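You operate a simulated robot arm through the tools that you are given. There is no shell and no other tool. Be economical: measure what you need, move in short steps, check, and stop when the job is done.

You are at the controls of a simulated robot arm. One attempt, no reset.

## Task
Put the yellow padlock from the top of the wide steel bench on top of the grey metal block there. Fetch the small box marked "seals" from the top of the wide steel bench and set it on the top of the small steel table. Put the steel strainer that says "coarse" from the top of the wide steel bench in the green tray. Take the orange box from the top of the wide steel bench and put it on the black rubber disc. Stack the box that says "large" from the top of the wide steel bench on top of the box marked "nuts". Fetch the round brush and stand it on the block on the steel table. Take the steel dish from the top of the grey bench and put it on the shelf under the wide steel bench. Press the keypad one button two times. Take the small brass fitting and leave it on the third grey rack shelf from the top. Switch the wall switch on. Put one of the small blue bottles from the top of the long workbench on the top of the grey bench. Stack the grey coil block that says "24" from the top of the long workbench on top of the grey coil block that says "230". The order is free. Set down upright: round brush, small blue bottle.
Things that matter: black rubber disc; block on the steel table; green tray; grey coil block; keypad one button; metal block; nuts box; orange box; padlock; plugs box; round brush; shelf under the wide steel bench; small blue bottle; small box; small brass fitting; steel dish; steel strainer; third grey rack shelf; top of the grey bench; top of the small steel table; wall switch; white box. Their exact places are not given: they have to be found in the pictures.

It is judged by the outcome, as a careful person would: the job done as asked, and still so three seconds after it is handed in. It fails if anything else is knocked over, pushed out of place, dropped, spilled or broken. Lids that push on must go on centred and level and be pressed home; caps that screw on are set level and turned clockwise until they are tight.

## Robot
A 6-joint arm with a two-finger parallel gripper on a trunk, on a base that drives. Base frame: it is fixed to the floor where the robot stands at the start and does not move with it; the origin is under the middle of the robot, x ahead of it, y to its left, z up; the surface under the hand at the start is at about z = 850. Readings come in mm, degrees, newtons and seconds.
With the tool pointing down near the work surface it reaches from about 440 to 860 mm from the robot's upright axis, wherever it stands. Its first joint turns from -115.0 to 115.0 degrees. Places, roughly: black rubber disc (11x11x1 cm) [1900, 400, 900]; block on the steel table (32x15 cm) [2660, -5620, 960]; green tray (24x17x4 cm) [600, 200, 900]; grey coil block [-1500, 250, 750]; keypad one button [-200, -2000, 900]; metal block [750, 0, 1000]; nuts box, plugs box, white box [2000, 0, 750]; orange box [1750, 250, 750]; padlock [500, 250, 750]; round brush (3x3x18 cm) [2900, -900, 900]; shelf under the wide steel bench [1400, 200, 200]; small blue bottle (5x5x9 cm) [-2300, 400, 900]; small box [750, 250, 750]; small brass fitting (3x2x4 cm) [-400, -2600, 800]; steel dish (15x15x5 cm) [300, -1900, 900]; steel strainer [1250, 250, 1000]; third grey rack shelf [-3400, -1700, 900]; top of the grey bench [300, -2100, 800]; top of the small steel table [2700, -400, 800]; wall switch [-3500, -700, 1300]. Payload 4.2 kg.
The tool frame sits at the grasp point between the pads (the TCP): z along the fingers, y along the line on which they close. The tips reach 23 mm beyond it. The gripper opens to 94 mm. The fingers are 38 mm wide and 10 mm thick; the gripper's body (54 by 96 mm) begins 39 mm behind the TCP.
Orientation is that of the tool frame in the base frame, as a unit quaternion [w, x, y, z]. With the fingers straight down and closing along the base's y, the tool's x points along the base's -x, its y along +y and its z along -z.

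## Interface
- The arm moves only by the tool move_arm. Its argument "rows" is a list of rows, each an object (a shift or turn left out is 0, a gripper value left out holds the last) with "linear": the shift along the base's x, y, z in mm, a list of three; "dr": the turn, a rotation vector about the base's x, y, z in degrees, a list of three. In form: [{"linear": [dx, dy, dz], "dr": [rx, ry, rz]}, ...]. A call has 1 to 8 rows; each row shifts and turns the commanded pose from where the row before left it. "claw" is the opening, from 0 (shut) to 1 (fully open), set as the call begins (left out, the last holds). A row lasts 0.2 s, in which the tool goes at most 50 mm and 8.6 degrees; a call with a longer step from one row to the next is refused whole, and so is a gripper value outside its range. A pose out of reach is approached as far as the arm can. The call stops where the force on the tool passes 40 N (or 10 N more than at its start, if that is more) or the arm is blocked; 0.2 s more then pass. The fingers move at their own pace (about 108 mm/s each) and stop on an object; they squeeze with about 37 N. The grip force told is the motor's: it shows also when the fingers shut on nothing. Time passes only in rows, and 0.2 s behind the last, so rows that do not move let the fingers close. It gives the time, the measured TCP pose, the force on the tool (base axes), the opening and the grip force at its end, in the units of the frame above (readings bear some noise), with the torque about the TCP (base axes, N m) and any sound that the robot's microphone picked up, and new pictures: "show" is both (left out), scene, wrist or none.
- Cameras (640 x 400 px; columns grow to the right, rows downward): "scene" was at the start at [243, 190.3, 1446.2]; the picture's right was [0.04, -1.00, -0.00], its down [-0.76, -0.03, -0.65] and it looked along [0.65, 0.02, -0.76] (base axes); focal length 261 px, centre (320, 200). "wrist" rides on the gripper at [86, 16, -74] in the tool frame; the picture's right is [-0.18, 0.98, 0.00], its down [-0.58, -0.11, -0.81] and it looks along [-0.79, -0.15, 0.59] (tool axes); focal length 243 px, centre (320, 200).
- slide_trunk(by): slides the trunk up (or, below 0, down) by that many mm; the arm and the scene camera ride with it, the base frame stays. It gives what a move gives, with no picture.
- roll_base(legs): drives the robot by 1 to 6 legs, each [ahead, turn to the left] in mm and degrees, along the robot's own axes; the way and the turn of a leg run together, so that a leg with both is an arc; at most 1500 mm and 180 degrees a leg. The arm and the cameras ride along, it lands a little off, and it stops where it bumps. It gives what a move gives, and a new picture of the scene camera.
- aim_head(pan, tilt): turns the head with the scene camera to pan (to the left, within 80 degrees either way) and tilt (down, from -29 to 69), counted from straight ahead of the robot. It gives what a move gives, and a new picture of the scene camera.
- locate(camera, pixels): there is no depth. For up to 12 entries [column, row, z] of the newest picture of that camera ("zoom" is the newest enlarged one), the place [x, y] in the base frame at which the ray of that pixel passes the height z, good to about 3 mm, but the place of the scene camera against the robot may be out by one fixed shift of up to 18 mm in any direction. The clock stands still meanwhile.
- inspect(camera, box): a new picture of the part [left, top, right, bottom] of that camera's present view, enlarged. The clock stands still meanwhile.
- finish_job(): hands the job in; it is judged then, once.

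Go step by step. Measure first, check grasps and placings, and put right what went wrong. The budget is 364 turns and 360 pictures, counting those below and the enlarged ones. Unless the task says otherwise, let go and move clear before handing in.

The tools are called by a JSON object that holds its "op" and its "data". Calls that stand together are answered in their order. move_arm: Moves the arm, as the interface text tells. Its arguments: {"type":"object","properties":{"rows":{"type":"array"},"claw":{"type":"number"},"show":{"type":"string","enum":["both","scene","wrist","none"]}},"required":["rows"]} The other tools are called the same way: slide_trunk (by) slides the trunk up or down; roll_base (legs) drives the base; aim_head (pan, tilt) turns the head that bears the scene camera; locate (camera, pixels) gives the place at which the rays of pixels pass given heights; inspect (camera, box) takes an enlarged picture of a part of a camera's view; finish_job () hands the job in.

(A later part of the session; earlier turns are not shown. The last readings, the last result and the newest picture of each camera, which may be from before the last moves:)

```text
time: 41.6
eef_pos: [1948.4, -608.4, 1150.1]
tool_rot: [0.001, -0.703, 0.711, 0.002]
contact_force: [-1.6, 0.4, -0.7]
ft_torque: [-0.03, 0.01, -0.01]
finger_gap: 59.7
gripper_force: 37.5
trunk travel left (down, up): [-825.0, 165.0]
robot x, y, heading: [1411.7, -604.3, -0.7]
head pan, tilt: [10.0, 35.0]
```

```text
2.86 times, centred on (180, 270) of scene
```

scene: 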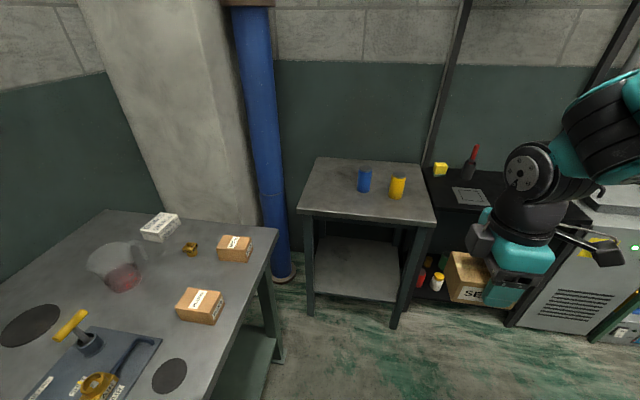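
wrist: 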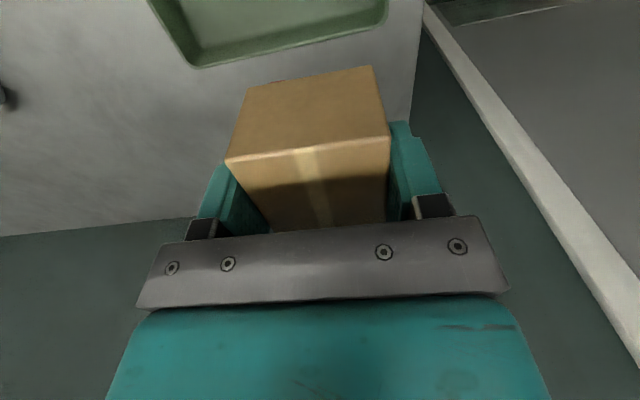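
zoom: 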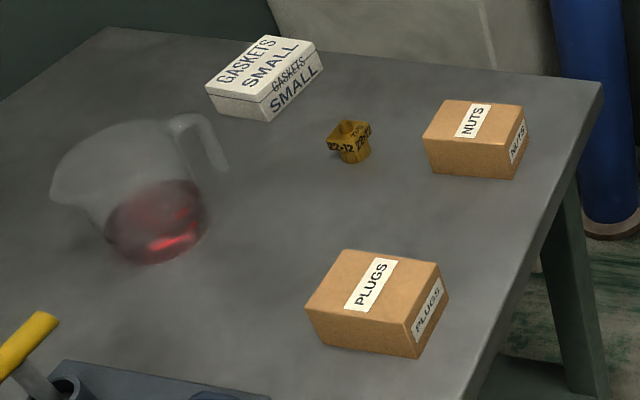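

Table top spans x≈2465–2940, y≈-185…-720; free spot at about (2560,-310). Drive closer.

{"op": "roll_base", "data": {"legs": [[530, 0]]}}

{"op": "move_arm", "data": {"rows": [{"linear": [0, 40, 0]}, {"linear": [0, 40, 0]}, {"linear": [0, 40, 0]}, {"linear": [0, 40, 0]}, {"linear": [10, 40, 0]}, {"linear": [10, 40, -20]}, {"linear": [10, 40, -20]}, {"linear": [0, 20, -30]}], "show": "both"}}

```text
time: 44.7
eef_pos: [2478.5, -615.5, 1150.4]
tool_rot: [0.002, -0.703, 0.712, 0.002]
contact_force: [-0.6, -0.8, -1.2]
ft_torque: [-0.04, 0.01, -0.01]
finger_gap: 59.6
gripper_force: 36.4
trunk travel left (down, up): [-825.0, 165.0]
robot x, y, heading: [1940.7, -612.6, -0.9]
head pan, tilt: [10.0, 35.0]
```

scene: 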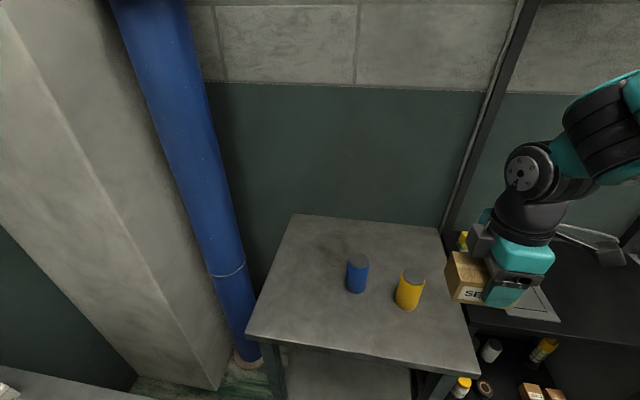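

```text
time: 46.5
eef_pos: [2509.0, -317.2, 1080.6]
tool_rot: [0.001, -0.703, 0.712, 0.001]
contact_force: [-0.6, -0.2, -0.9]
ft_torque: [0.04, -0.02, -0.01]
finger_gap: 59.4
gripper_force: 37.1
trunk travel left (down, up): [-825.0, 165.0]
robot x, y, heading: [1941.7, -614.1, -0.9]
head pan, tilt: [10.0, 35.0]
```

scene: 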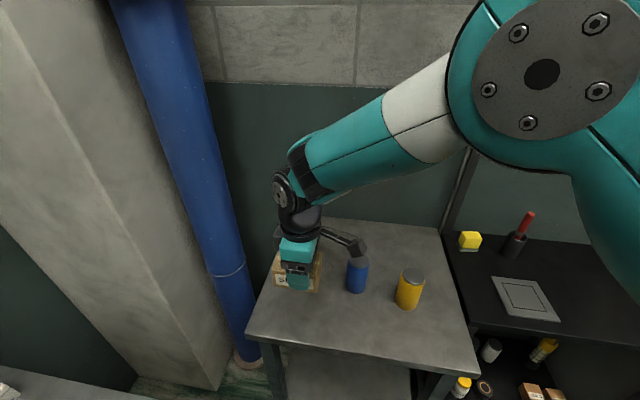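
wrist: 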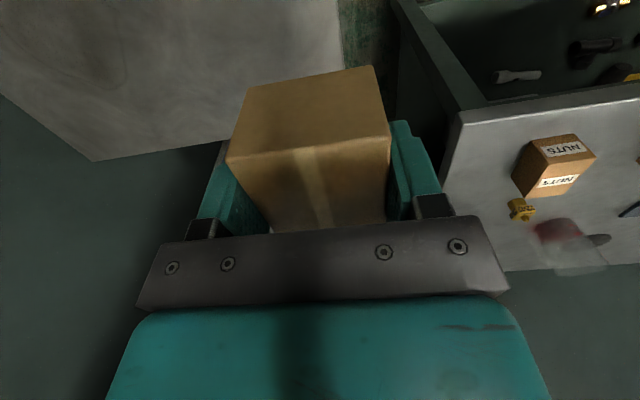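

{"op": "move_arm", "data": {"rows": [{"linear": [15, 5, -20]}, {"linear": [15, 5, -30]}, {"linear": [0, 0, -35]}, {"linear": [0, 0, -35]}], "show": "both"}}

```text
time: 47.5
eef_pos: [2538.5, -304.7, 959.0]
tool_rot: [0.001, -0.703, 0.712, 0.002]
contact_force: [0.3, -0.1, -0.3]
ft_torque: [-0.03, -0.01, -0.01]
finger_gap: 59.7
gripper_force: 37.0
trunk travel left (down, up): [-825.0, 165.0]
robot x, y, heading: [1940.4, -612.0, -0.9]
head pan, tilt: [10.0, 35.0]
```

scene: 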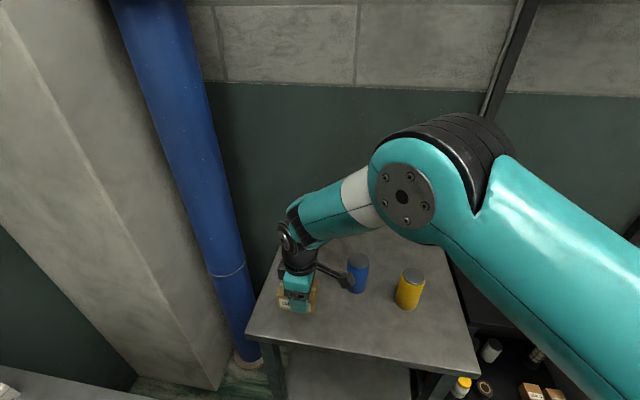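
wrist: 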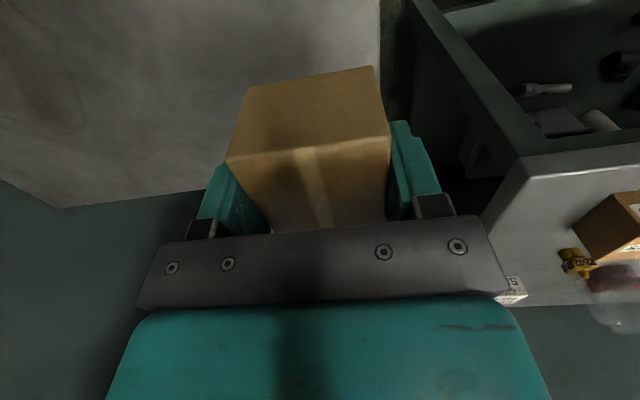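

{"op": "move_arm", "data": {"rows": [{"linear": [0, 0, -30]}, {"linear": [0, 0, -20]}, {"linear": [0, 0, -8]}, {"linear": [0, 0, -6]}, {"linear": [0, 0, -5]}, {"linear": [0, 0, -4]}, {"linear": [0, 0, -4]}, {"linear": [0, 0, -4]}], "show": "wrist"}}

```text
time: 49.3
eef_pos: [2539.5, -305.4, 879.2]
tool_rot: [0.0, -0.703, 0.711, 0.001]
contact_force: [-0.9, -0.3, -1.0]
ft_torque: [-0.01, 0.0, 0.02]
finger_gap: 59.5
gripper_force: 37.1
trunk travel left (down, up): [-825.0, 165.0]
robot x, y, heading: [1938.3, -614.1, -0.7]
head pan, tilt: [10.0, 35.0]
```

wrist: 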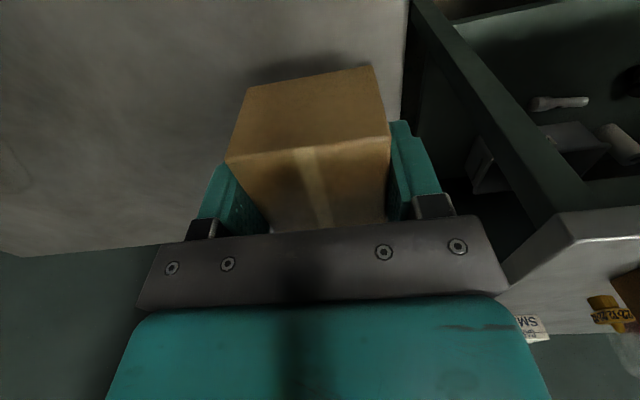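

{"op": "move_arm", "data": {"rows": [{"linear": [0, 0, -5]}, {"linear": [0, 0, -5]}, {"linear": [0, 0, -5]}, {"linear": [0, 0, -5]}, {"linear": [0, 0, -4]}, {"linear": [0, 0, -4]}], "show": "wrist"}}

```text
time: 50.6
eef_pos: [2540.5, -304.3, 857.5]
tool_rot: [0.004, -0.702, 0.712, 0.001]
contact_force: [-1.3, -0.5, 19.1]
ft_torque: [-0.69, 0.02, -0.11]
finger_gap: 59.5
gripper_force: 36.5
trunk travel left (down, up): [-825.0, 165.0]
robot x, y, heading: [1942.1, -613.7, -0.5]
head pan, tilt: [10.0, 35.0]
stopped in row 6: the force on the tool passed its limit at 46 N (the readings are from after the stop); the commanded pose is now the measured one
```

wrist: 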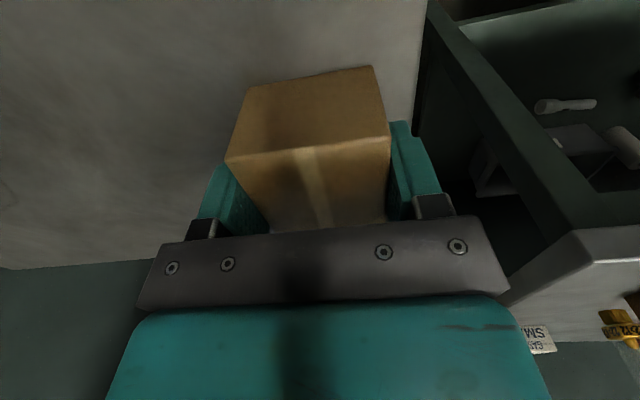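

Touched down: table top ≈ z 820. Release and rise.

{"op": "move_arm", "data": {"rows": [{}, {}, {}], "claw": 1, "show": "none"}}

{"op": "move_arm", "data": {"rows": [{"linear": [0, 0, 30]}, {"linear": [0, 0, 45]}, {"linear": [0, 0, 45]}, {"linear": [0, 0, 45]}, {"linear": [-15, -40, 30]}, {"linear": [-15, -45, 30]}, {"linear": [-15, -45, 20]}], "show": "both"}}

```text
time: 51.4
eef_pos: [2541.4, -305.4, 856.2]
tool_rot: [0.003, -0.702, 0.712, 0.001]
contact_force: [-0.3, 0.5, -0.3]
ft_torque: [-0.02, -0.02, 0.03]
finger_gap: 94.1
gripper_force: 0.1
trunk travel left (down, up): [-825.0, 165.0]
robot x, y, heading: [1937.5, -611.7, -0.6]
head pan, tilt: [10.0, 35.0]
```

```text
refused: row 5 steps farther than a row can; nothing moved
```

{"op": "move_arm", "data": {"rows": [{"linear": [0, 0, 30]}, {"linear": [0, 0, 45]}, {"linear": [0, 0, 45]}, {"linear": [0, 0, 45]}, {"linear": [-10, -30, 30]}, {"linear": [-15, -40, 20]}, {"linear": [-15, -40, 20]}], "show": "both"}}

```text
time: 53.0
eef_pos: [2499.0, -414.3, 1089.0]
tool_rot: [0.002, -0.703, 0.712, 0.001]
contact_force: [0.6, 0.6, -0.6]
ft_torque: [-0.06, 0.01, -0.02]
finger_gap: 94.0
gripper_force: 0.0
trunk travel left (down, up): [-825.0, 165.0]
robot x, y, heading: [1941.4, -612.4, -0.7]
head pan, tilt: [10.0, 35.0]
```

scene: 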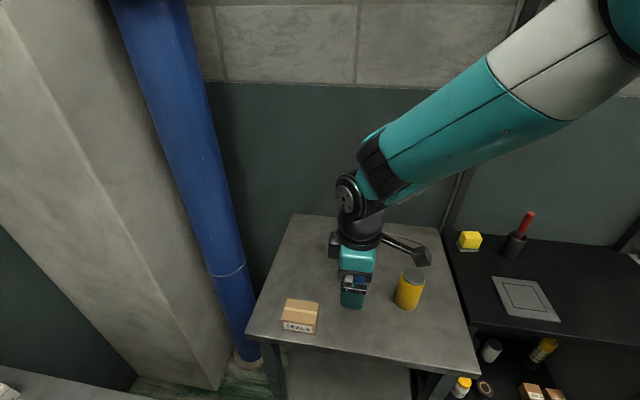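
wrist: 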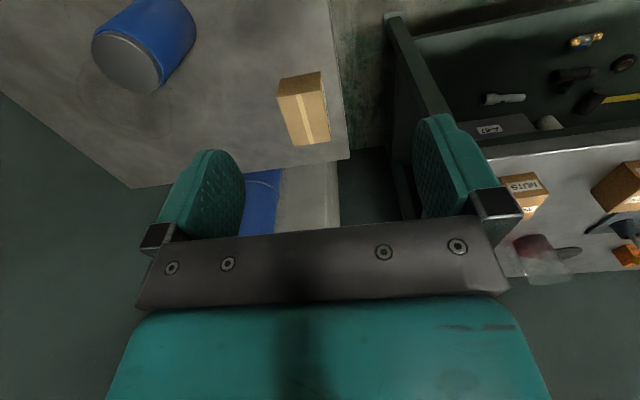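

SEALS box rests on the table (300,315). Look closer at the brush at (515,240) nearby.

{"op": "inspect", "data": {"camera": "scene", "box": [440, 200, 580, 290]}}

{"op": "locate", "data": {"camera": "scene", "pixels": [[511, 255, 820], [511, 255, 780], [530, 213, 950], [523, 238, 880]]}}

```text
4.44 times, centred on (510, 245) of scene
```

zoom: 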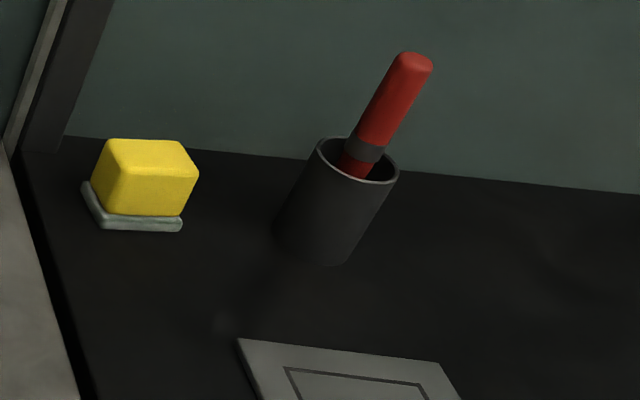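

```text
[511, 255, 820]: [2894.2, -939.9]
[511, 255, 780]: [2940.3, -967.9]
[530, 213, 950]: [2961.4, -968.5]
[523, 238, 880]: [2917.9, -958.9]
```

Now drive to a stand facing the bench's side near x≈1700 for the orange box, disc, LARGE and NUTS boxes.

{"op": "move_arm", "data": {"rows": [{"linear": [-10, -45, 0]}, {"linear": [-10, -45, 0]}, {"linear": [0, -45, 10]}, {"linear": [0, -45, 10]}], "show": "none"}}

{"op": "roll_base", "data": {"legs": [[-240, 0], [0, 90]]}}

{"op": "aim_head", "data": {"pan": 0, "tilt": 45}}

```text
time: 54.0
eef_pos: [2478.5, -595.9, 1110.4]
tool_rot: [0.002, -0.703, 0.711, 0.001]
contact_force: [0.0, 0.2, 0.4]
ft_torque: [0.01, 0.01, -0.02]
finger_gap: 94.2
gripper_force: 0.1
trunk travel left (down, up): [-825.0, 165.0]
robot x, y, heading: [1940.7, -611.5, -0.6]
head pan, tilt: [10.0, 35.0]
```

```text
time: 59.6
eef_pos: [1682.6, -68.7, 1109.8]
tool_rot: [-0.001, 1.0, -0.003, -0.002]
contact_force: [0.0, 0.4, -0.3]
ft_torque: [0.02, 0.0, -0.02]
finger_gap: 94.2
gripper_force: 0.2
trunk travel left (down, up): [-825.0, 165.0]
robot x, y, heading: [1704.1, -605.9, 89.7]
head pan, tilt: [10.0, 35.0]
```

scene: 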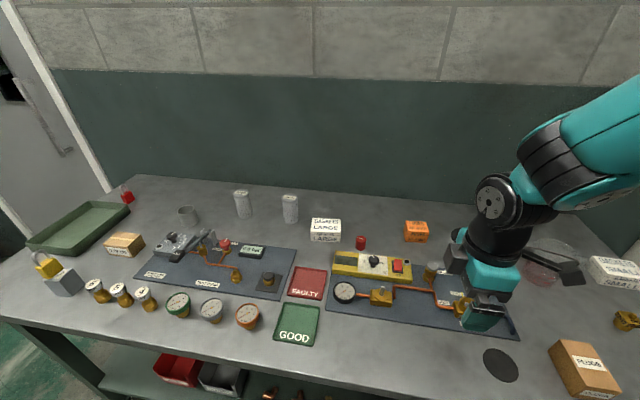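

```text
time: 60.4
eef_pos: [1682.9, -69.9, 1109.2]
tool_rot: [-0.001, 1.0, -0.004, -0.003]
contact_force: [-0.3, 1.2, 0.2]
ft_torque: [0.01, 0.03, -0.02]
finger_gap: 93.9
gripper_force: 0.1
trunk travel left (down, up): [-825.0, 165.0]
robot x, y, heading: [1701.4, -609.6, 89.4]
head pan, tilt: [0.0, 45.0]
```

scene: 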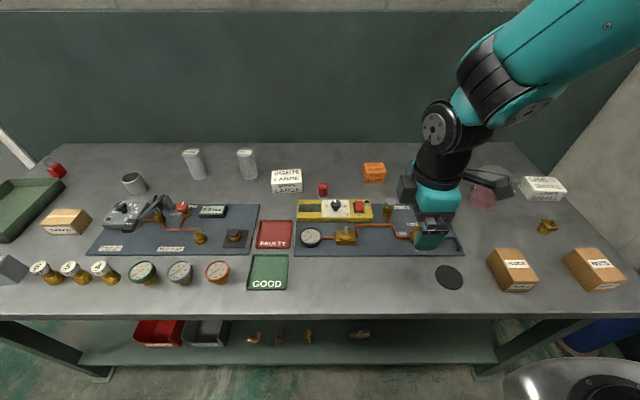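

{"op": "locate", "data": {"camera": "scene", "pixels": [[374, 183, 850], [287, 192, 850], [362, 165, 890], [384, 164, 890], [595, 288, 850], [515, 290, 850], [248, 180, 850], [195, 181, 850], [450, 277, 850], [323, 196, 850], [480, 205, 850], [320, 317, 850]]}}

{"op": "roll_base", "data": {"legs": [[130, 0]]}}

{"op": "slide_trunk", "data": {"by": -60}}

```text
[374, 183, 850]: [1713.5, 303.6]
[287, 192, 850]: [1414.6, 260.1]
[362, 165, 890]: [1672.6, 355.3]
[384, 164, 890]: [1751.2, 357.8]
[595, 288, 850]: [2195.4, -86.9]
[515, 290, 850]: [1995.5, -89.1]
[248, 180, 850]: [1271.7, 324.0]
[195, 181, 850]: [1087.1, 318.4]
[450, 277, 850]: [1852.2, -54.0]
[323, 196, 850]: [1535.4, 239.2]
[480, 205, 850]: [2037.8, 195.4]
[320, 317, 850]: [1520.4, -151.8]
```

```text
time: 61.6
eef_pos: [1684.9, 61.5, 1110.2]
tool_rot: [-0.001, 1.0, -0.005, -0.002]
contact_force: [-0.4, 0.7, 0.2]
ft_torque: [-0.01, 0.0, -0.01]
finger_gap: 94.5
gripper_force: 0.1
trunk travel left (down, up): [-825.0, 165.0]
robot x, y, heading: [1702.7, -478.0, 89.4]
head pan, tilt: [0.0, 45.0]
```

scene: 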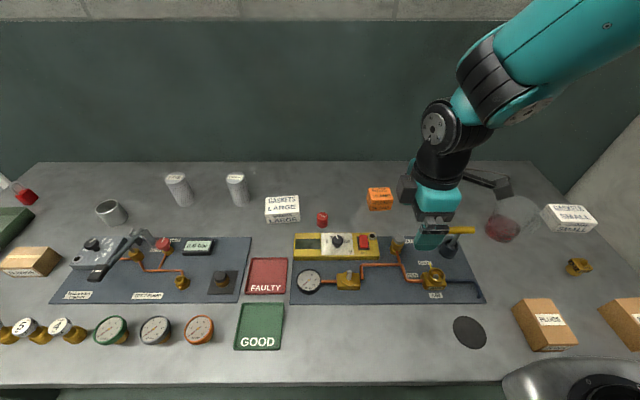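

```text
time: 62.6
eef_pos: [1684.9, 60.0, 1049.3]
tool_rot: [-0.001, 1.0, -0.004, -0.003]
contact_force: [0.0, 0.3, 0.6]
ft_torque: [0.0, 0.0, 0.01]
finger_gap: 93.9
gripper_force: 0.0
trunk travel left (down, up): [-765.0, 225.0]
robot x, y, heading: [1702.4, -478.6, 89.6]
head pan, tilt: [0.0, 45.0]
```

Rotate the hand -90° (camera toward robot side) and move towards the orange box.

{"op": "move_arm", "data": {"rows": [{"linear": [0, 10, 0], "dr": [0, 0, -8]}, {"linear": [0, 10, 0], "dr": [0, 0, -8]}, {"linear": [0, 10, 0], "dr": [0, 0, -8]}, {"linear": [0, 10, 0], "dr": [0, 0, -8]}, {"linear": [0, 10, 0], "dr": [0, 0, -8]}, {"linear": [0, 10, 0], "dr": [0, 0, -8]}], "show": "none"}}

{"op": "move_arm", "data": {"rows": [{"linear": [0, 10, 0], "dr": [0, 0, -8]}, {"linear": [0, 10, 0], "dr": [0, 0, -8]}, {"linear": [0, 10, 0], "dr": [0, 0, -8]}, {"linear": [0, 10, 0], "dr": [0, 0, -8]}, {"linear": [0, 20, 0], "dr": [0, 0, -8]}, {"linear": [0, 20, 0], "dr": [0, 0, -2]}], "show": "wrist"}}

```text
time: 64.0
eef_pos: [1684.1, 120.8, 1049.6]
tool_rot: [-0.002, 0.911, -0.412, -0.002]
contact_force: [-0.2, -0.1, 0.3]
ft_torque: [0.03, 0.0, 0.01]
finger_gap: 94.2
gripper_force: 0.1
trunk travel left (down, up): [-765.0, 225.0]
robot x, y, heading: [1704.0, -479.6, 89.4]
head pan, tilt: [0.0, 45.0]
```

```text
time: 65.5
eef_pos: [1685.8, 200.0, 1050.2]
tool_rot: [0.002, -0.703, 0.711, 0.001]
contact_force: [1.0, -0.6, 0.5]
ft_torque: [0.01, 0.02, 0.02]
finger_gap: 94.1
gripper_force: 0.0
trunk travel left (down, up): [-765.0, 225.0]
robot x, y, heading: [1704.4, -476.5, 89.5]
head pan, tilt: [0.0, 45.0]
```

wrist: 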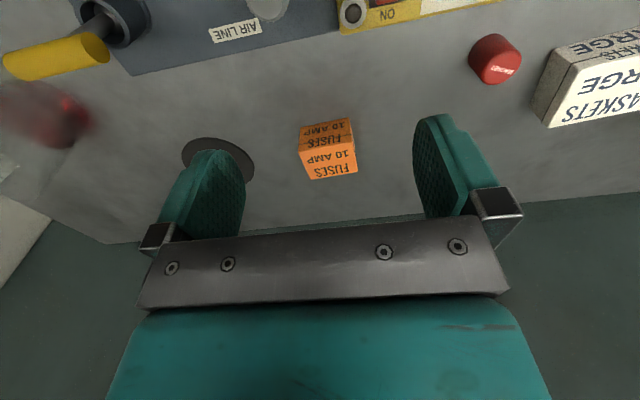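

{"op": "locate", "data": {"camera": "wrist", "pixels": [[299, 127, 850], [350, 119, 850], [303, 152, 900], [356, 145, 900], [313, 180, 900], [357, 173, 900], [303, 152, 890], [313, 180, 890], [182, 153, 850], [254, 172, 850], [218, 138, 850]]}}

{"op": "inspect", "data": {"camera": "wrist", "box": [170, 90, 410, 240]}}

```text
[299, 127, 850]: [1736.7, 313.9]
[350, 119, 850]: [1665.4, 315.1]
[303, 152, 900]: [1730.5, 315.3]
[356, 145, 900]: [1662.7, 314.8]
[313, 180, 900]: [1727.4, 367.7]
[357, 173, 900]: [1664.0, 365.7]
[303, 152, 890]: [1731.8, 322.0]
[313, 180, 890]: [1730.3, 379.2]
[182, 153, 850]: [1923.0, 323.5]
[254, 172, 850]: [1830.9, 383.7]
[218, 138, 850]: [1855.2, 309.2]
```

```text
2.67 times, centred on (290, 165) of wrist
```

zoom: 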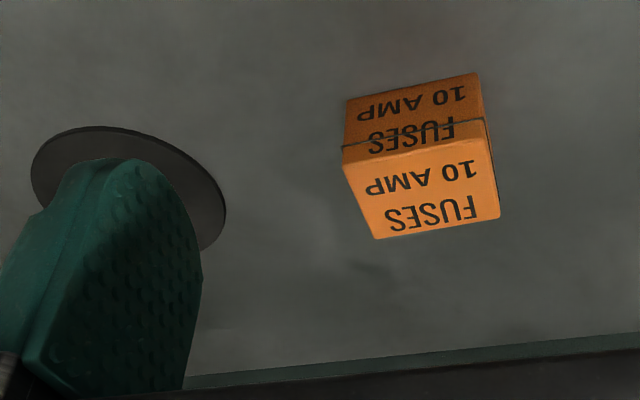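

Orange box: x 1664–1731, y 315–367, top ≈900; disc centre ≈ (1877,353). Move above the orange box.

{"op": "move_arm", "data": {"rows": [{"linear": [4, 40, -10]}, {"linear": [4, 40, -10]}, {"linear": [4, 40, -20]}, {"linear": [0, 21, -30]}], "show": "wrist"}}

```text
time: 66.5
eef_pos: [1699.2, 340.6, 976.1]
tool_rot: [0.002, -0.703, 0.711, 0.001]
contact_force: [-0.7, -0.9, 0.1]
ft_torque: [-0.01, 0.0, 0.01]
finger_gap: 93.9
gripper_force: 0.1
trunk travel left (down, up): [-765.0, 225.0]
robot x, y, heading: [1702.5, -477.0, 89.5]
head pan, tilt: [0.0, 45.0]
```

wrist: 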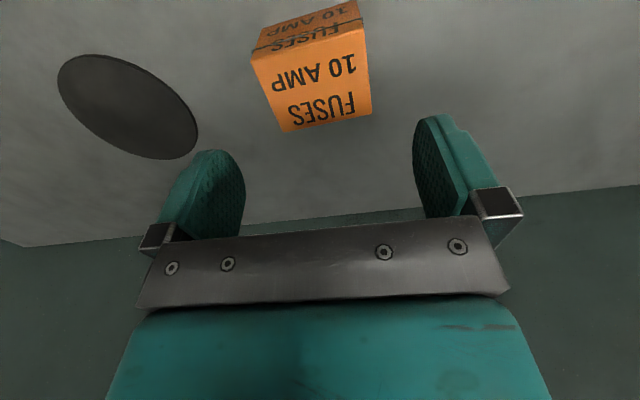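

{"op": "locate", "data": {"camera": "wrist", "pixels": [[251, 55, 900], [365, 30, 900], [283, 132, 900], [371, 113, 900], [57, 72, 850], [199, 140, 850], [85, 55, 850], [165, 159, 850]]}}

{"op": "move_arm", "data": {"rows": [{"linear": [-1, 0, -40]}, {"linear": [0, 0, -40]}, {"linear": [0, 0, -20]}], "show": "wrist"}}

```text
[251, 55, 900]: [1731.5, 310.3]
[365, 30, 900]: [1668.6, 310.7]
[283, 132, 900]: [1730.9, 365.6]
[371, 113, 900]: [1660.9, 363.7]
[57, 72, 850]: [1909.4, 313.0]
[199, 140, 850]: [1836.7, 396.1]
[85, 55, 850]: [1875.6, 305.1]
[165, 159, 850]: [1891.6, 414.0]
```

```text
time: 67.2
eef_pos: [1696.5, 340.8, 879.5]
tool_rot: [0.003, -0.704, 0.71, 0.002]
contact_force: [0.2, -0.3, 1.5]
ft_torque: [-0.01, -0.01, 0.01]
finger_gap: 94.0
gripper_force: 0.0
trunk travel left (down, up): [-765.0, 225.0]
robot x, y, heading: [1704.3, -475.0, 89.8]
head pan, tilt: [0.0, 45.0]
```

wrist: 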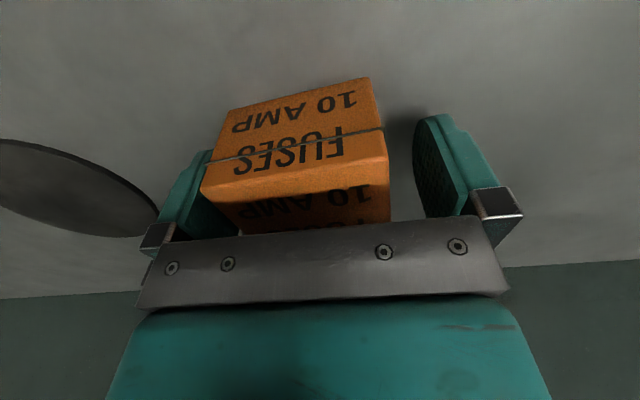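

{"op": "move_arm", "data": {"rows": [{}, {}, {}], "claw": 0, "show": "none"}}

{"op": "move_arm", "data": {"rows": [{"linear": [0, 0, 35]}, {"linear": [0, -5, 35]}, {"linear": [40, 0, 0]}, {"linear": [40, 0, 0]}], "show": "both"}}

```text
time: 68.0
eef_pos: [1694.9, 341.1, 879.6]
tool_rot: [0.002, -0.703, 0.711, 0.002]
contact_force: [-0.1, -0.4, -0.4]
ft_torque: [0.02, 0.04, 0.04]
finger_gap: 67.3
gripper_force: 37.0
trunk travel left (down, up): [-765.0, 225.0]
robot x, y, heading: [1705.2, -476.7, 89.8]
head pan, tilt: [0.0, 45.0]
```

```text
time: 69.0
eef_pos: [1776.1, 336.0, 950.0]
tool_rot: [0.001, -0.704, 0.71, 0.001]
contact_force: [-0.4, 0.1, -0.3]
ft_torque: [-0.05, -0.04, -0.01]
finger_gap: 67.6
gripper_force: 36.7
trunk travel left (down, up): [-765.0, 225.0]
robot x, y, heading: [1703.0, -478.7, 89.6]
head pan, tilt: [0.0, 45.0]
```

scene: 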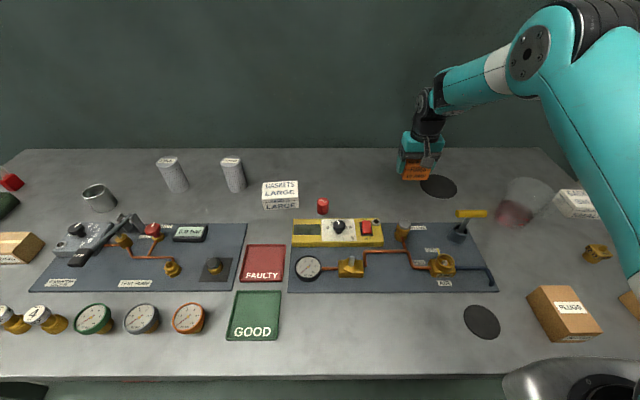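
wrist: 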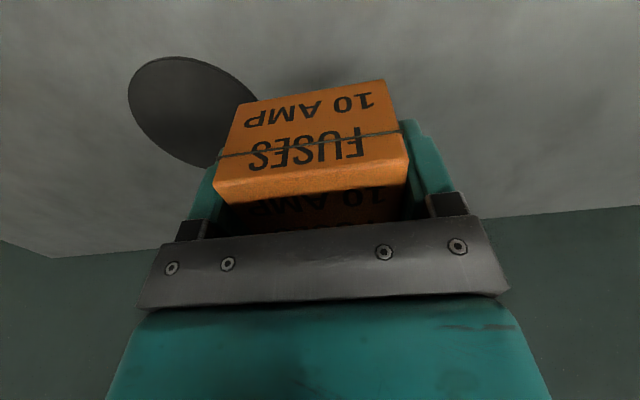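

Disc centre ≈ (1878,358). Roll base ahead 50 mm for reach, then position.

{"op": "roll_base", "data": {"legs": [[50, 0]]}}

{"op": "move_arm", "data": {"rows": [{"linear": [40, -9, 0]}, {"linear": [40, -10, 0]}, {"linear": [21, -10, 0]}, {"linear": [0, 0, -20]}], "show": "both"}}

```text
time: 70.0
eef_pos: [1776.7, 384.7, 950.2]
tool_rot: [0.003, -0.704, 0.71, 0.001]
contact_force: [0.4, -0.1, -0.7]
ft_torque: [-0.03, 0.0, 0.01]
finger_gap: 67.6
gripper_force: 37.3
trunk travel left (down, up): [-765.0, 225.0]
robot x, y, heading: [1702.6, -426.2, 89.7]
head pan, tilt: [0.0, 45.0]
```

scene: 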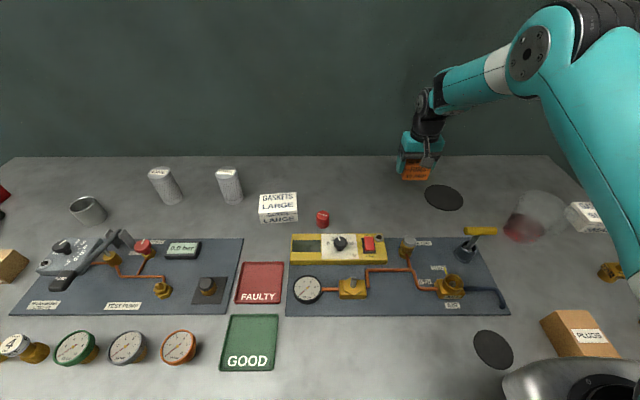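

```text
time: 71.0
eef_pos: [1878.9, 356.5, 929.2]
tool_rot: [0.003, -0.704, 0.71, 0.002]
contact_force: [-0.1, 1.4, -1.5]
ft_torque: [0.06, 0.0, -0.02]
finger_gap: 67.4
gripper_force: 37.1
trunk travel left (down, up): [-765.0, 225.0]
robot x, y, heading: [1705.4, -425.8, 89.5]
head pan, tilt: [0.0, 45.0]
```

scene: 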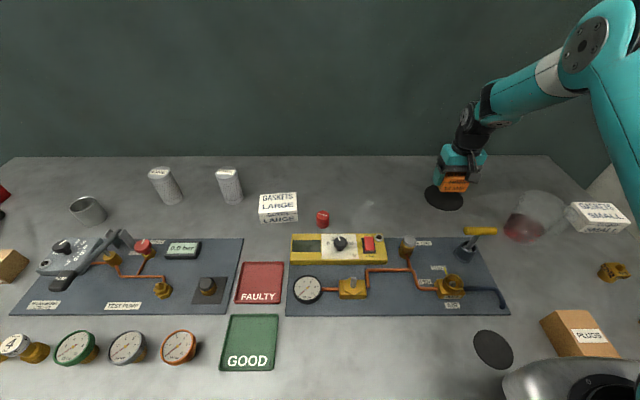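
wrist: 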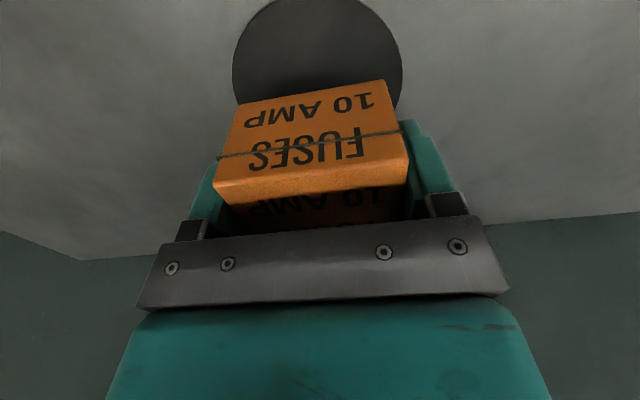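

{"op": "locate", "data": {"camera": "wrist", "pixels": [[232, 70, 855], [403, 72, 855], [240, 30, 855], [385, 22, 855]]}}

{"op": "move_arm", "data": {"rows": [{"linear": [0, 0, -20]}, {"linear": [0, 0, -10]}, {"linear": [0, 0, -4]}, {"linear": [0, 0, -3]}], "show": "wrist"}}

```text
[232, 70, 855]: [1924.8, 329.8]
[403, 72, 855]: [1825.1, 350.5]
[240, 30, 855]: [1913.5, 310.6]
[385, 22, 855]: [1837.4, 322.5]
```

```text
time: 72.0
eef_pos: [1877.7, 355.9, 894.0]
tool_rot: [0.002, -0.704, 0.71, 0.002]
contact_force: [0.6, 0.0, -0.4]
ft_torque: [0.0, -0.02, 0.01]
finger_gap: 67.6
gripper_force: 37.7
trunk travel left (down, up): [-765.0, 225.0]
robot x, y, heading: [1704.5, -429.4, 89.5]
head pan, tilt: [0.0, 45.0]
```

wrist: 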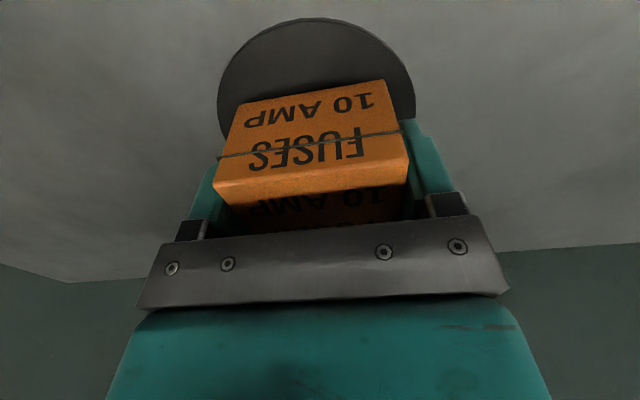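

{"op": "move_arm", "data": {"rows": [{"linear": [0, 0, -3]}, {"linear": [0, 0, -2]}, {"linear": [0, 0, -1]}, {"linear": [0, 0, -1]}], "show": "none"}}

```text
time: 73.0
eef_pos: [1877.4, 355.0, 886.5]
tool_rot: [0.002, -0.704, 0.71, 0.001]
contact_force: [-0.3, 0.3, -0.3]
ft_torque: [-0.01, 0.0, -0.04]
finger_gap: 67.5
gripper_force: 37.0
trunk travel left (down, up): [-765.0, 225.0]
robot x, y, heading: [1704.4, -430.5, 89.7]
head pan, tilt: [0.0, 45.0]
```

{"op": "move_arm", "data": {"rows": [{"linear": [0, 0, -1.5]}, {"linear": [0, 0, -1.5]}, {"linear": [0, 0, -1]}, {"linear": [0, 0, -1]}], "show": "wrist"}}

```text
time: 74.0
eef_pos: [1877.7, 356.0, 883.4]
tool_rot: [0.004, -0.704, 0.71, 0.002]
contact_force: [-0.3, -4.1, 20.2]
ft_torque: [-0.32, 0.11, -0.03]
finger_gap: 67.8
gripper_force: 37.1
trunk travel left (down, up): [-765.0, 225.0]
robot x, y, heading: [1703.3, -429.7, 89.5]
head pan, tilt: [0.0, 45.0]
```

wrist: 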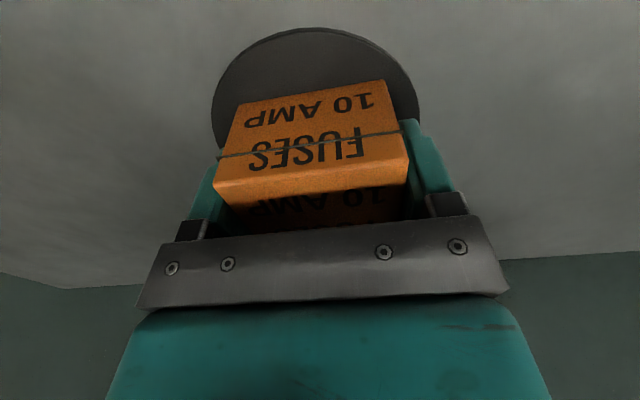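

Seated on the disc. Release, rise, then go to the LARGE gasket box.

{"op": "move_arm", "data": {"rows": [{}, {}, {}], "claw": 1, "show": "none"}}

{"op": "move_arm", "data": {"rows": [{"linear": [0, 0, 35]}, {"linear": [0, 0, 45]}, {"linear": [0, -10, 45]}, {"linear": [-45, -15, 5]}, {"linear": [-45, -15, 0]}, {"linear": [-45, -15, 0]}, {"linear": [-45, -15, 0]}, {"linear": [-45, -15, 0]}], "show": "both"}}

```text
time: 74.8
eef_pos: [1877.7, 356.5, 881.1]
tool_rot: [0.002, -0.704, 0.711, 0.001]
contact_force: [0.9, -0.7, 0.4]
ft_torque: [0.02, 0.04, 0.0]
finger_gap: 94.0
gripper_force: 0.1
trunk travel left (down, up): [-765.0, 225.0]
robot x, y, heading: [1703.5, -429.5, 89.4]
head pan, tilt: [0.0, 45.0]
```

```text
time: 76.6
eef_pos: [1655.0, 272.8, 1008.1]
tool_rot: [0.003, -0.703, 0.711, 0.002]
contact_force: [0.9, -0.6, -0.2]
ft_torque: [-0.02, 0.01, -0.01]
finger_gap: 94.2
gripper_force: 0.1
trunk travel left (down, up): [-765.0, 225.0]
robot x, y, heading: [1702.5, -426.0, 89.6]
head pan, tilt: [0.0, 45.0]
```

scene: 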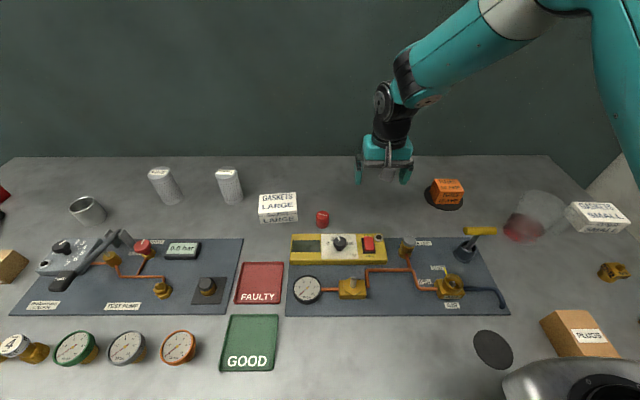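
wrist: 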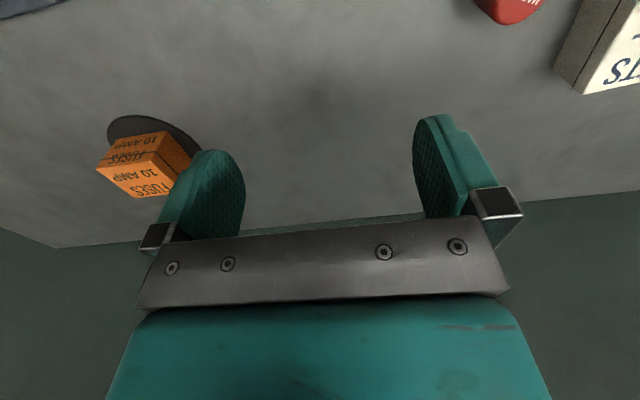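

{"op": "inspect", "data": {"camera": "scene", "box": [230, 170, 350, 245]}}

{"op": "locate", "data": {"camera": "scene", "pixels": [[260, 223, 850], [298, 220, 850], [258, 214, 880], [298, 211, 880], [260, 195, 880], [296, 192, 880], [322, 225, 850]]}}

```text
5.33 times, centred on (290, 208) of scene
```

zoom: 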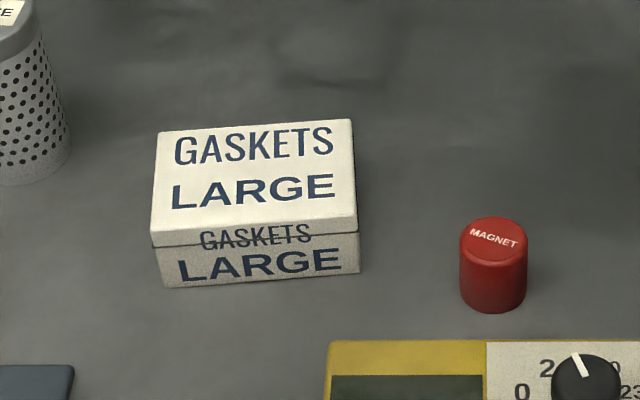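

```text
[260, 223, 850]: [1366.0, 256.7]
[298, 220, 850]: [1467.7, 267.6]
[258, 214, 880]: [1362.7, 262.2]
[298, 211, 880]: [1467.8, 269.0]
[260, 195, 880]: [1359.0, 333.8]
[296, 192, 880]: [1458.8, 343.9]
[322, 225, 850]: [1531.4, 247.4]
```

LARGE box ≈104×72, needs gripping along y. Rotate the hand +90° while moving towards it.

{"op": "move_arm", "data": {"rows": [{"linear": [-10, 0, 5], "dr": [0, 0, 8]}, {"linear": [-10, 0, 5], "dr": [0, 0, 8]}, {"linear": [-10, 0, 0], "dr": [0, 0, 8]}, {"linear": [-10, 0, 0], "dr": [0, 0, 8]}, {"linear": [-10, 0, 0], "dr": [0, 0, 8]}, {"linear": [-10, 0, 0], "dr": [0, 0, 8]}], "show": "none"}}

{"op": "move_arm", "data": {"rows": [{"linear": [-10, 0, 0], "dr": [0, 0, 8]}, {"linear": [-10, 0, 0], "dr": [0, 0, 8]}, {"linear": [-10, 0, 0], "dr": [0, 0, 8]}, {"linear": [-10, 0, 0], "dr": [0, 0, 8]}, {"linear": [-10, 0, 0], "dr": [0, 0, 8]}, {"linear": [-10, 0, 0], "dr": [0, 0, 2]}], "show": "wrist"}}

```text
time: 78.0
eef_pos: [1593.9, 270.6, 1021.9]
tool_rot: [-0.002, 0.933, -0.361, -0.002]
contact_force: [0.6, 0.5, 0.0]
ft_torque: [0.0, 0.02, -0.01]
finger_gap: 94.0
gripper_force: 0.1
trunk travel left (down, up): [-765.0, 225.0]
robot x, y, heading: [1704.2, -426.1, 89.3]
head pan, tilt: [0.0, 45.0]
```

```text
time: 79.4
eef_pos: [1532.6, 272.7, 1020.5]
tool_rot: [-0.001, 1.0, -0.004, -0.003]
contact_force: [-0.3, -0.1, 0.0]
ft_torque: [-0.02, 0.0, -0.04]
finger_gap: 94.2
gripper_force: 0.0
trunk travel left (down, up): [-765.0, 225.0]
robot x, y, heading: [1702.6, -427.9, 89.4]
head pan, tilt: [0.0, 45.0]
```

wrist: 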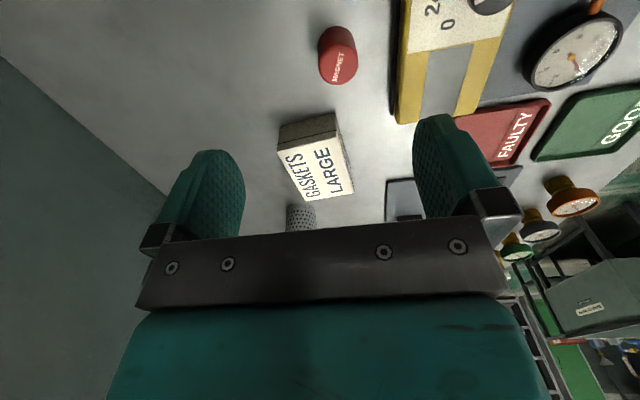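

{"op": "inspect", "data": {"camera": "wrist", "box": [250, 90, 410, 240]}}

{"op": "locate", "data": {"camera": "wrist", "pixels": [[280, 126, 850], [334, 112, 850], [277, 151, 890], [341, 132, 890], [300, 204, 890], [354, 192, 890], [277, 151, 885], [300, 204, 885], [354, 192, 885]]}}

```text
2.67 times, centred on (330, 165) of wrist
```

zoom: 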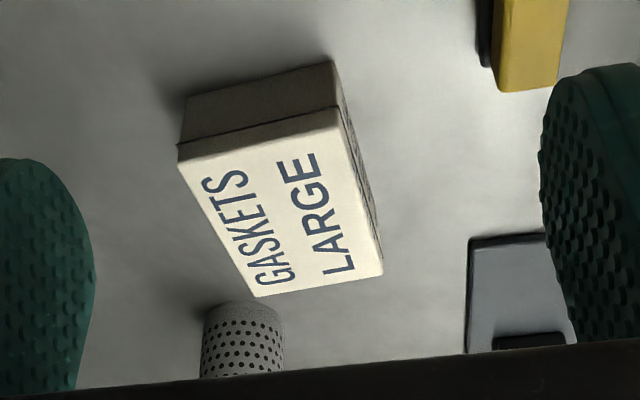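

```text
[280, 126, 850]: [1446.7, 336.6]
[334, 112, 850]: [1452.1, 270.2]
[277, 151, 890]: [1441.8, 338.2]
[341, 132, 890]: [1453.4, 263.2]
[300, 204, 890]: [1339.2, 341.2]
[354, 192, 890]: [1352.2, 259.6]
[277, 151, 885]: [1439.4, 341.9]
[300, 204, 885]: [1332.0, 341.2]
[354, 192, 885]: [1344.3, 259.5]
```

Box centre ≈ (1397,300), rotated ≈ +6°, top ≈890. Move above it with a 6° turn.

{"op": "move_arm", "data": {"rows": [{"linear": [-45, 9, -10], "dr": [0, 0, 6]}, {"linear": [-45, 9, -10]}, {"linear": [-45, 9, -30]}, {"linear": [0, 0, -30]}], "show": "wrist"}}

```text
refused: row 3 steps farther than a row can; nothing moved
```

{"op": "move_arm", "data": {"rows": [{"linear": [-40, 9, -10], "dr": [0, 0, 6]}, {"linear": [-40, 9, -10]}, {"linear": [-40, 9, -20]}, {"linear": [-15, 0, -30]}], "show": "wrist"}}

```text
time: 80.4
eef_pos: [1398.6, 299.8, 951.3]
tool_rot: [-0.001, 0.999, 0.048, -0.003]
contact_force: [0.0, -0.9, 0.9]
ft_torque: [0.05, -0.02, 0.01]
finger_gap: 93.9
gripper_force: 0.1
trunk travel left (down, up): [-765.0, 225.0]
robot x, y, heading: [1701.2, -428.3, 89.8]
head pan, tilt: [0.0, 45.0]
```

wrist: 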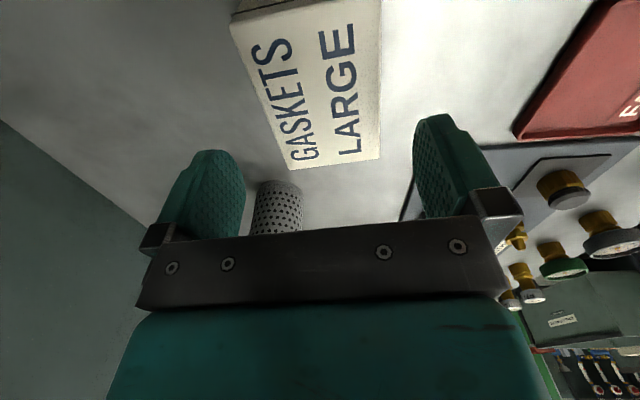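

{"op": "locate", "data": {"camera": "wrist", "pixels": [[231, 24, 890], [288, 170, 890], [380, 157, 890], [381, 60, 890], [260, 100, 890]]}}

{"op": "move_arm", "data": {"rows": [{"linear": [0, 0, -35]}], "show": "wrist"}}

```text
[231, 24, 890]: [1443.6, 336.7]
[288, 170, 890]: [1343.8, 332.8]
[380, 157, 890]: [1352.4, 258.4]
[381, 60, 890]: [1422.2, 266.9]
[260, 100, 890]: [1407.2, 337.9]
```

```text
time: 80.8
eef_pos: [1397.2, 298.9, 916.3]
tool_rot: [-0.001, 0.999, 0.048, -0.003]
contact_force: [-0.1, -0.3, 0.3]
ft_torque: [-0.02, -0.02, 0.01]
finger_gap: 94.0
gripper_force: 0.1
trunk travel left (down, up): [-765.0, 225.0]
robot x, y, heading: [1703.3, -428.2, 89.9]
head pan, tilt: [0.0, 45.0]
```

wrist: 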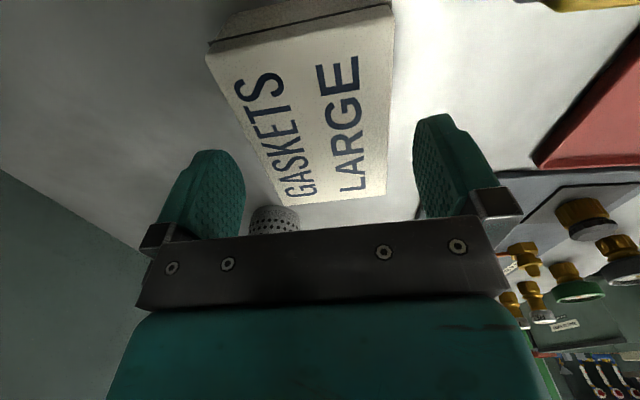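

{"op": "move_arm", "data": {"rows": [{"linear": [0, 1, -20]}, {"linear": [0, 0, -18]}], "show": "wrist"}}

{"op": "move_arm", "data": {"rows": [{}, {}, {}], "claw": 0, "show": "none"}}

{"op": "move_arm", "data": {"rows": [{"linear": [0, 0, 40]}, {"linear": [0, 0, 45]}, {"linear": [0, -5, 45]}, {"linear": [35, -25, 20]}, {"linear": [35, -25, 20]}], "show": "both"}}

```text
time: 81.4
eef_pos: [1398.0, 299.0, 879.0]
tool_rot: [-0.001, 0.999, 0.047, -0.002]
contact_force: [0.1, 0.8, 0.3]
ft_torque: [-0.02, 0.0, 0.03]
finger_gap: 93.7
gripper_force: 0.1
trunk travel left (down, up): [-765.0, 225.0]
robot x, y, heading: [1701.5, -429.0, 89.6]
head pan, tilt: [0.0, 45.0]
```

wrist: 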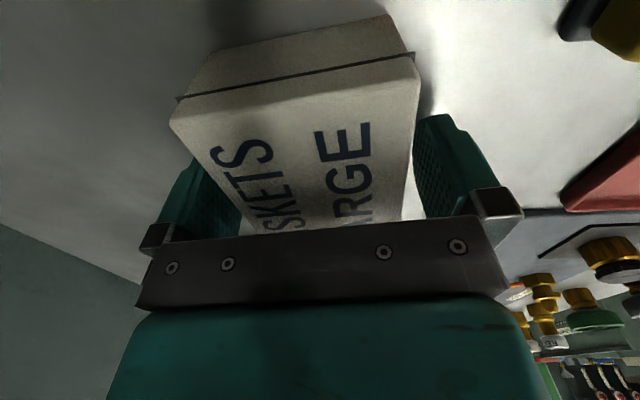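

```text
time: 82.2
eef_pos: [1398.0, 298.8, 878.1]
tool_rot: [0.0, 0.999, 0.048, -0.003]
contact_force: [0.3, 0.4, -0.4]
ft_torque: [0.02, 0.0, 0.01]
finger_gap: 69.1
gripper_force: 37.2
trunk travel left (down, up): [-765.0, 225.0]
robot x, y, heading: [1702.5, -424.1, 89.5]
head pan, tilt: [0.0, 45.0]
```

```text
time: 83.4
eef_pos: [1467.6, 247.2, 1048.4]
tool_rot: [-0.001, 0.999, 0.048, -0.002]
contact_force: [-1.0, 0.8, -1.7]
ft_torque: [0.0, -0.04, 0.02]
finger_gap: 69.7
gripper_force: 36.4
trunk travel left (down, up): [-765.0, 225.0]
robot x, y, heading: [1703.2, -430.4, 89.5]
head pan, tilt: [0.0, 45.0]
```

scene: 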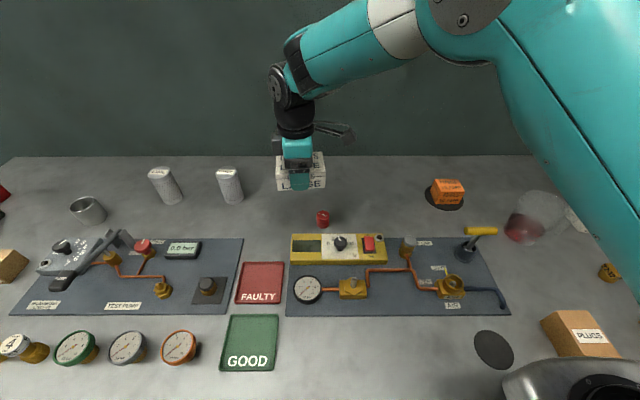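
wrist: 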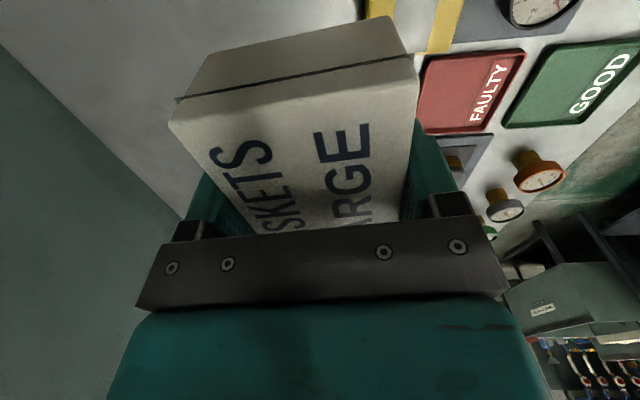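

LARGE box held (69.5 mm). Carry it toward the right side, at height clear of the jug.

{"op": "move_arm", "data": {"rows": [{"linear": [40, -17, 20]}, {"linear": [40, -17, 20]}, {"linear": [40, -17, 20]}, {"linear": [40, -17, 20]}, {"linear": [40, -17, 0]}, {"linear": [40, -17, 0]}], "show": "none"}}

{"op": "move_arm", "data": {"rows": [{"linear": [40, -20, 0]}, {"linear": [40, -20, 0]}, {"linear": [40, -20, 0]}, {"linear": [40, -20, 0]}, {"linear": [40, -20, 0]}], "show": "none"}}

{"op": "aim_head", "data": {"pan": -35, "tilt": 45}}

```text
time: 84.8
eef_pos: [1708.4, 140.3, 1129.5]
tool_rot: [0.001, 0.999, 0.049, -0.003]
contact_force: [0.0, 0.4, -1.9]
ft_torque: [-0.04, -0.02, -0.01]
finger_gap: 69.7
gripper_force: 36.7
trunk travel left (down, up): [-765.0, 225.0]
robot x, y, heading: [1709.2, -427.0, 89.5]
head pan, tilt: [0.0, 45.0]
```

```text
time: 86.0
eef_pos: [1906.4, 41.3, 1128.1]
tool_rot: [-0.001, 0.999, 0.049, -0.003]
contact_force: [0.3, 0.7, -1.3]
ft_torque: [0.0, -0.03, 0.01]
finger_gap: 69.8
gripper_force: 37.4
trunk travel left (down, up): [-765.0, 225.0]
robot x, y, heading: [1703.0, -429.7, 89.8]
head pan, tilt: [0.0, 45.0]
```

```text
time: 87.0
eef_pos: [1906.8, 41.6, 1127.9]
tool_rot: [-0.001, 0.999, 0.048, -0.003]
contact_force: [-0.1, 0.2, -1.0]
ft_torque: [0.01, -0.03, -0.02]
finger_gap: 69.7
gripper_force: 37.3
trunk travel left (down, up): [-765.0, 225.0]
robot x, y, heading: [1705.1, -428.9, 89.7]
head pan, tilt: [-35.0, 45.0]
```

scene: 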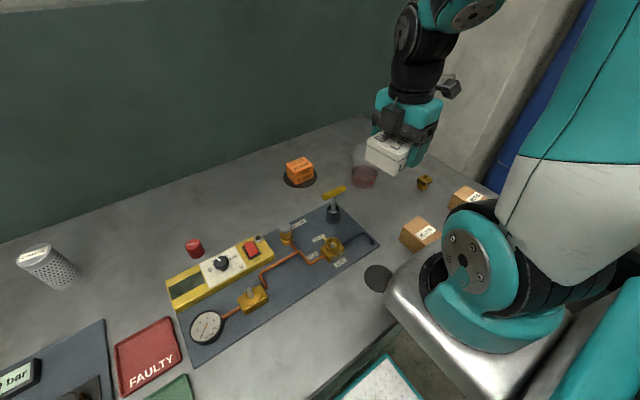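

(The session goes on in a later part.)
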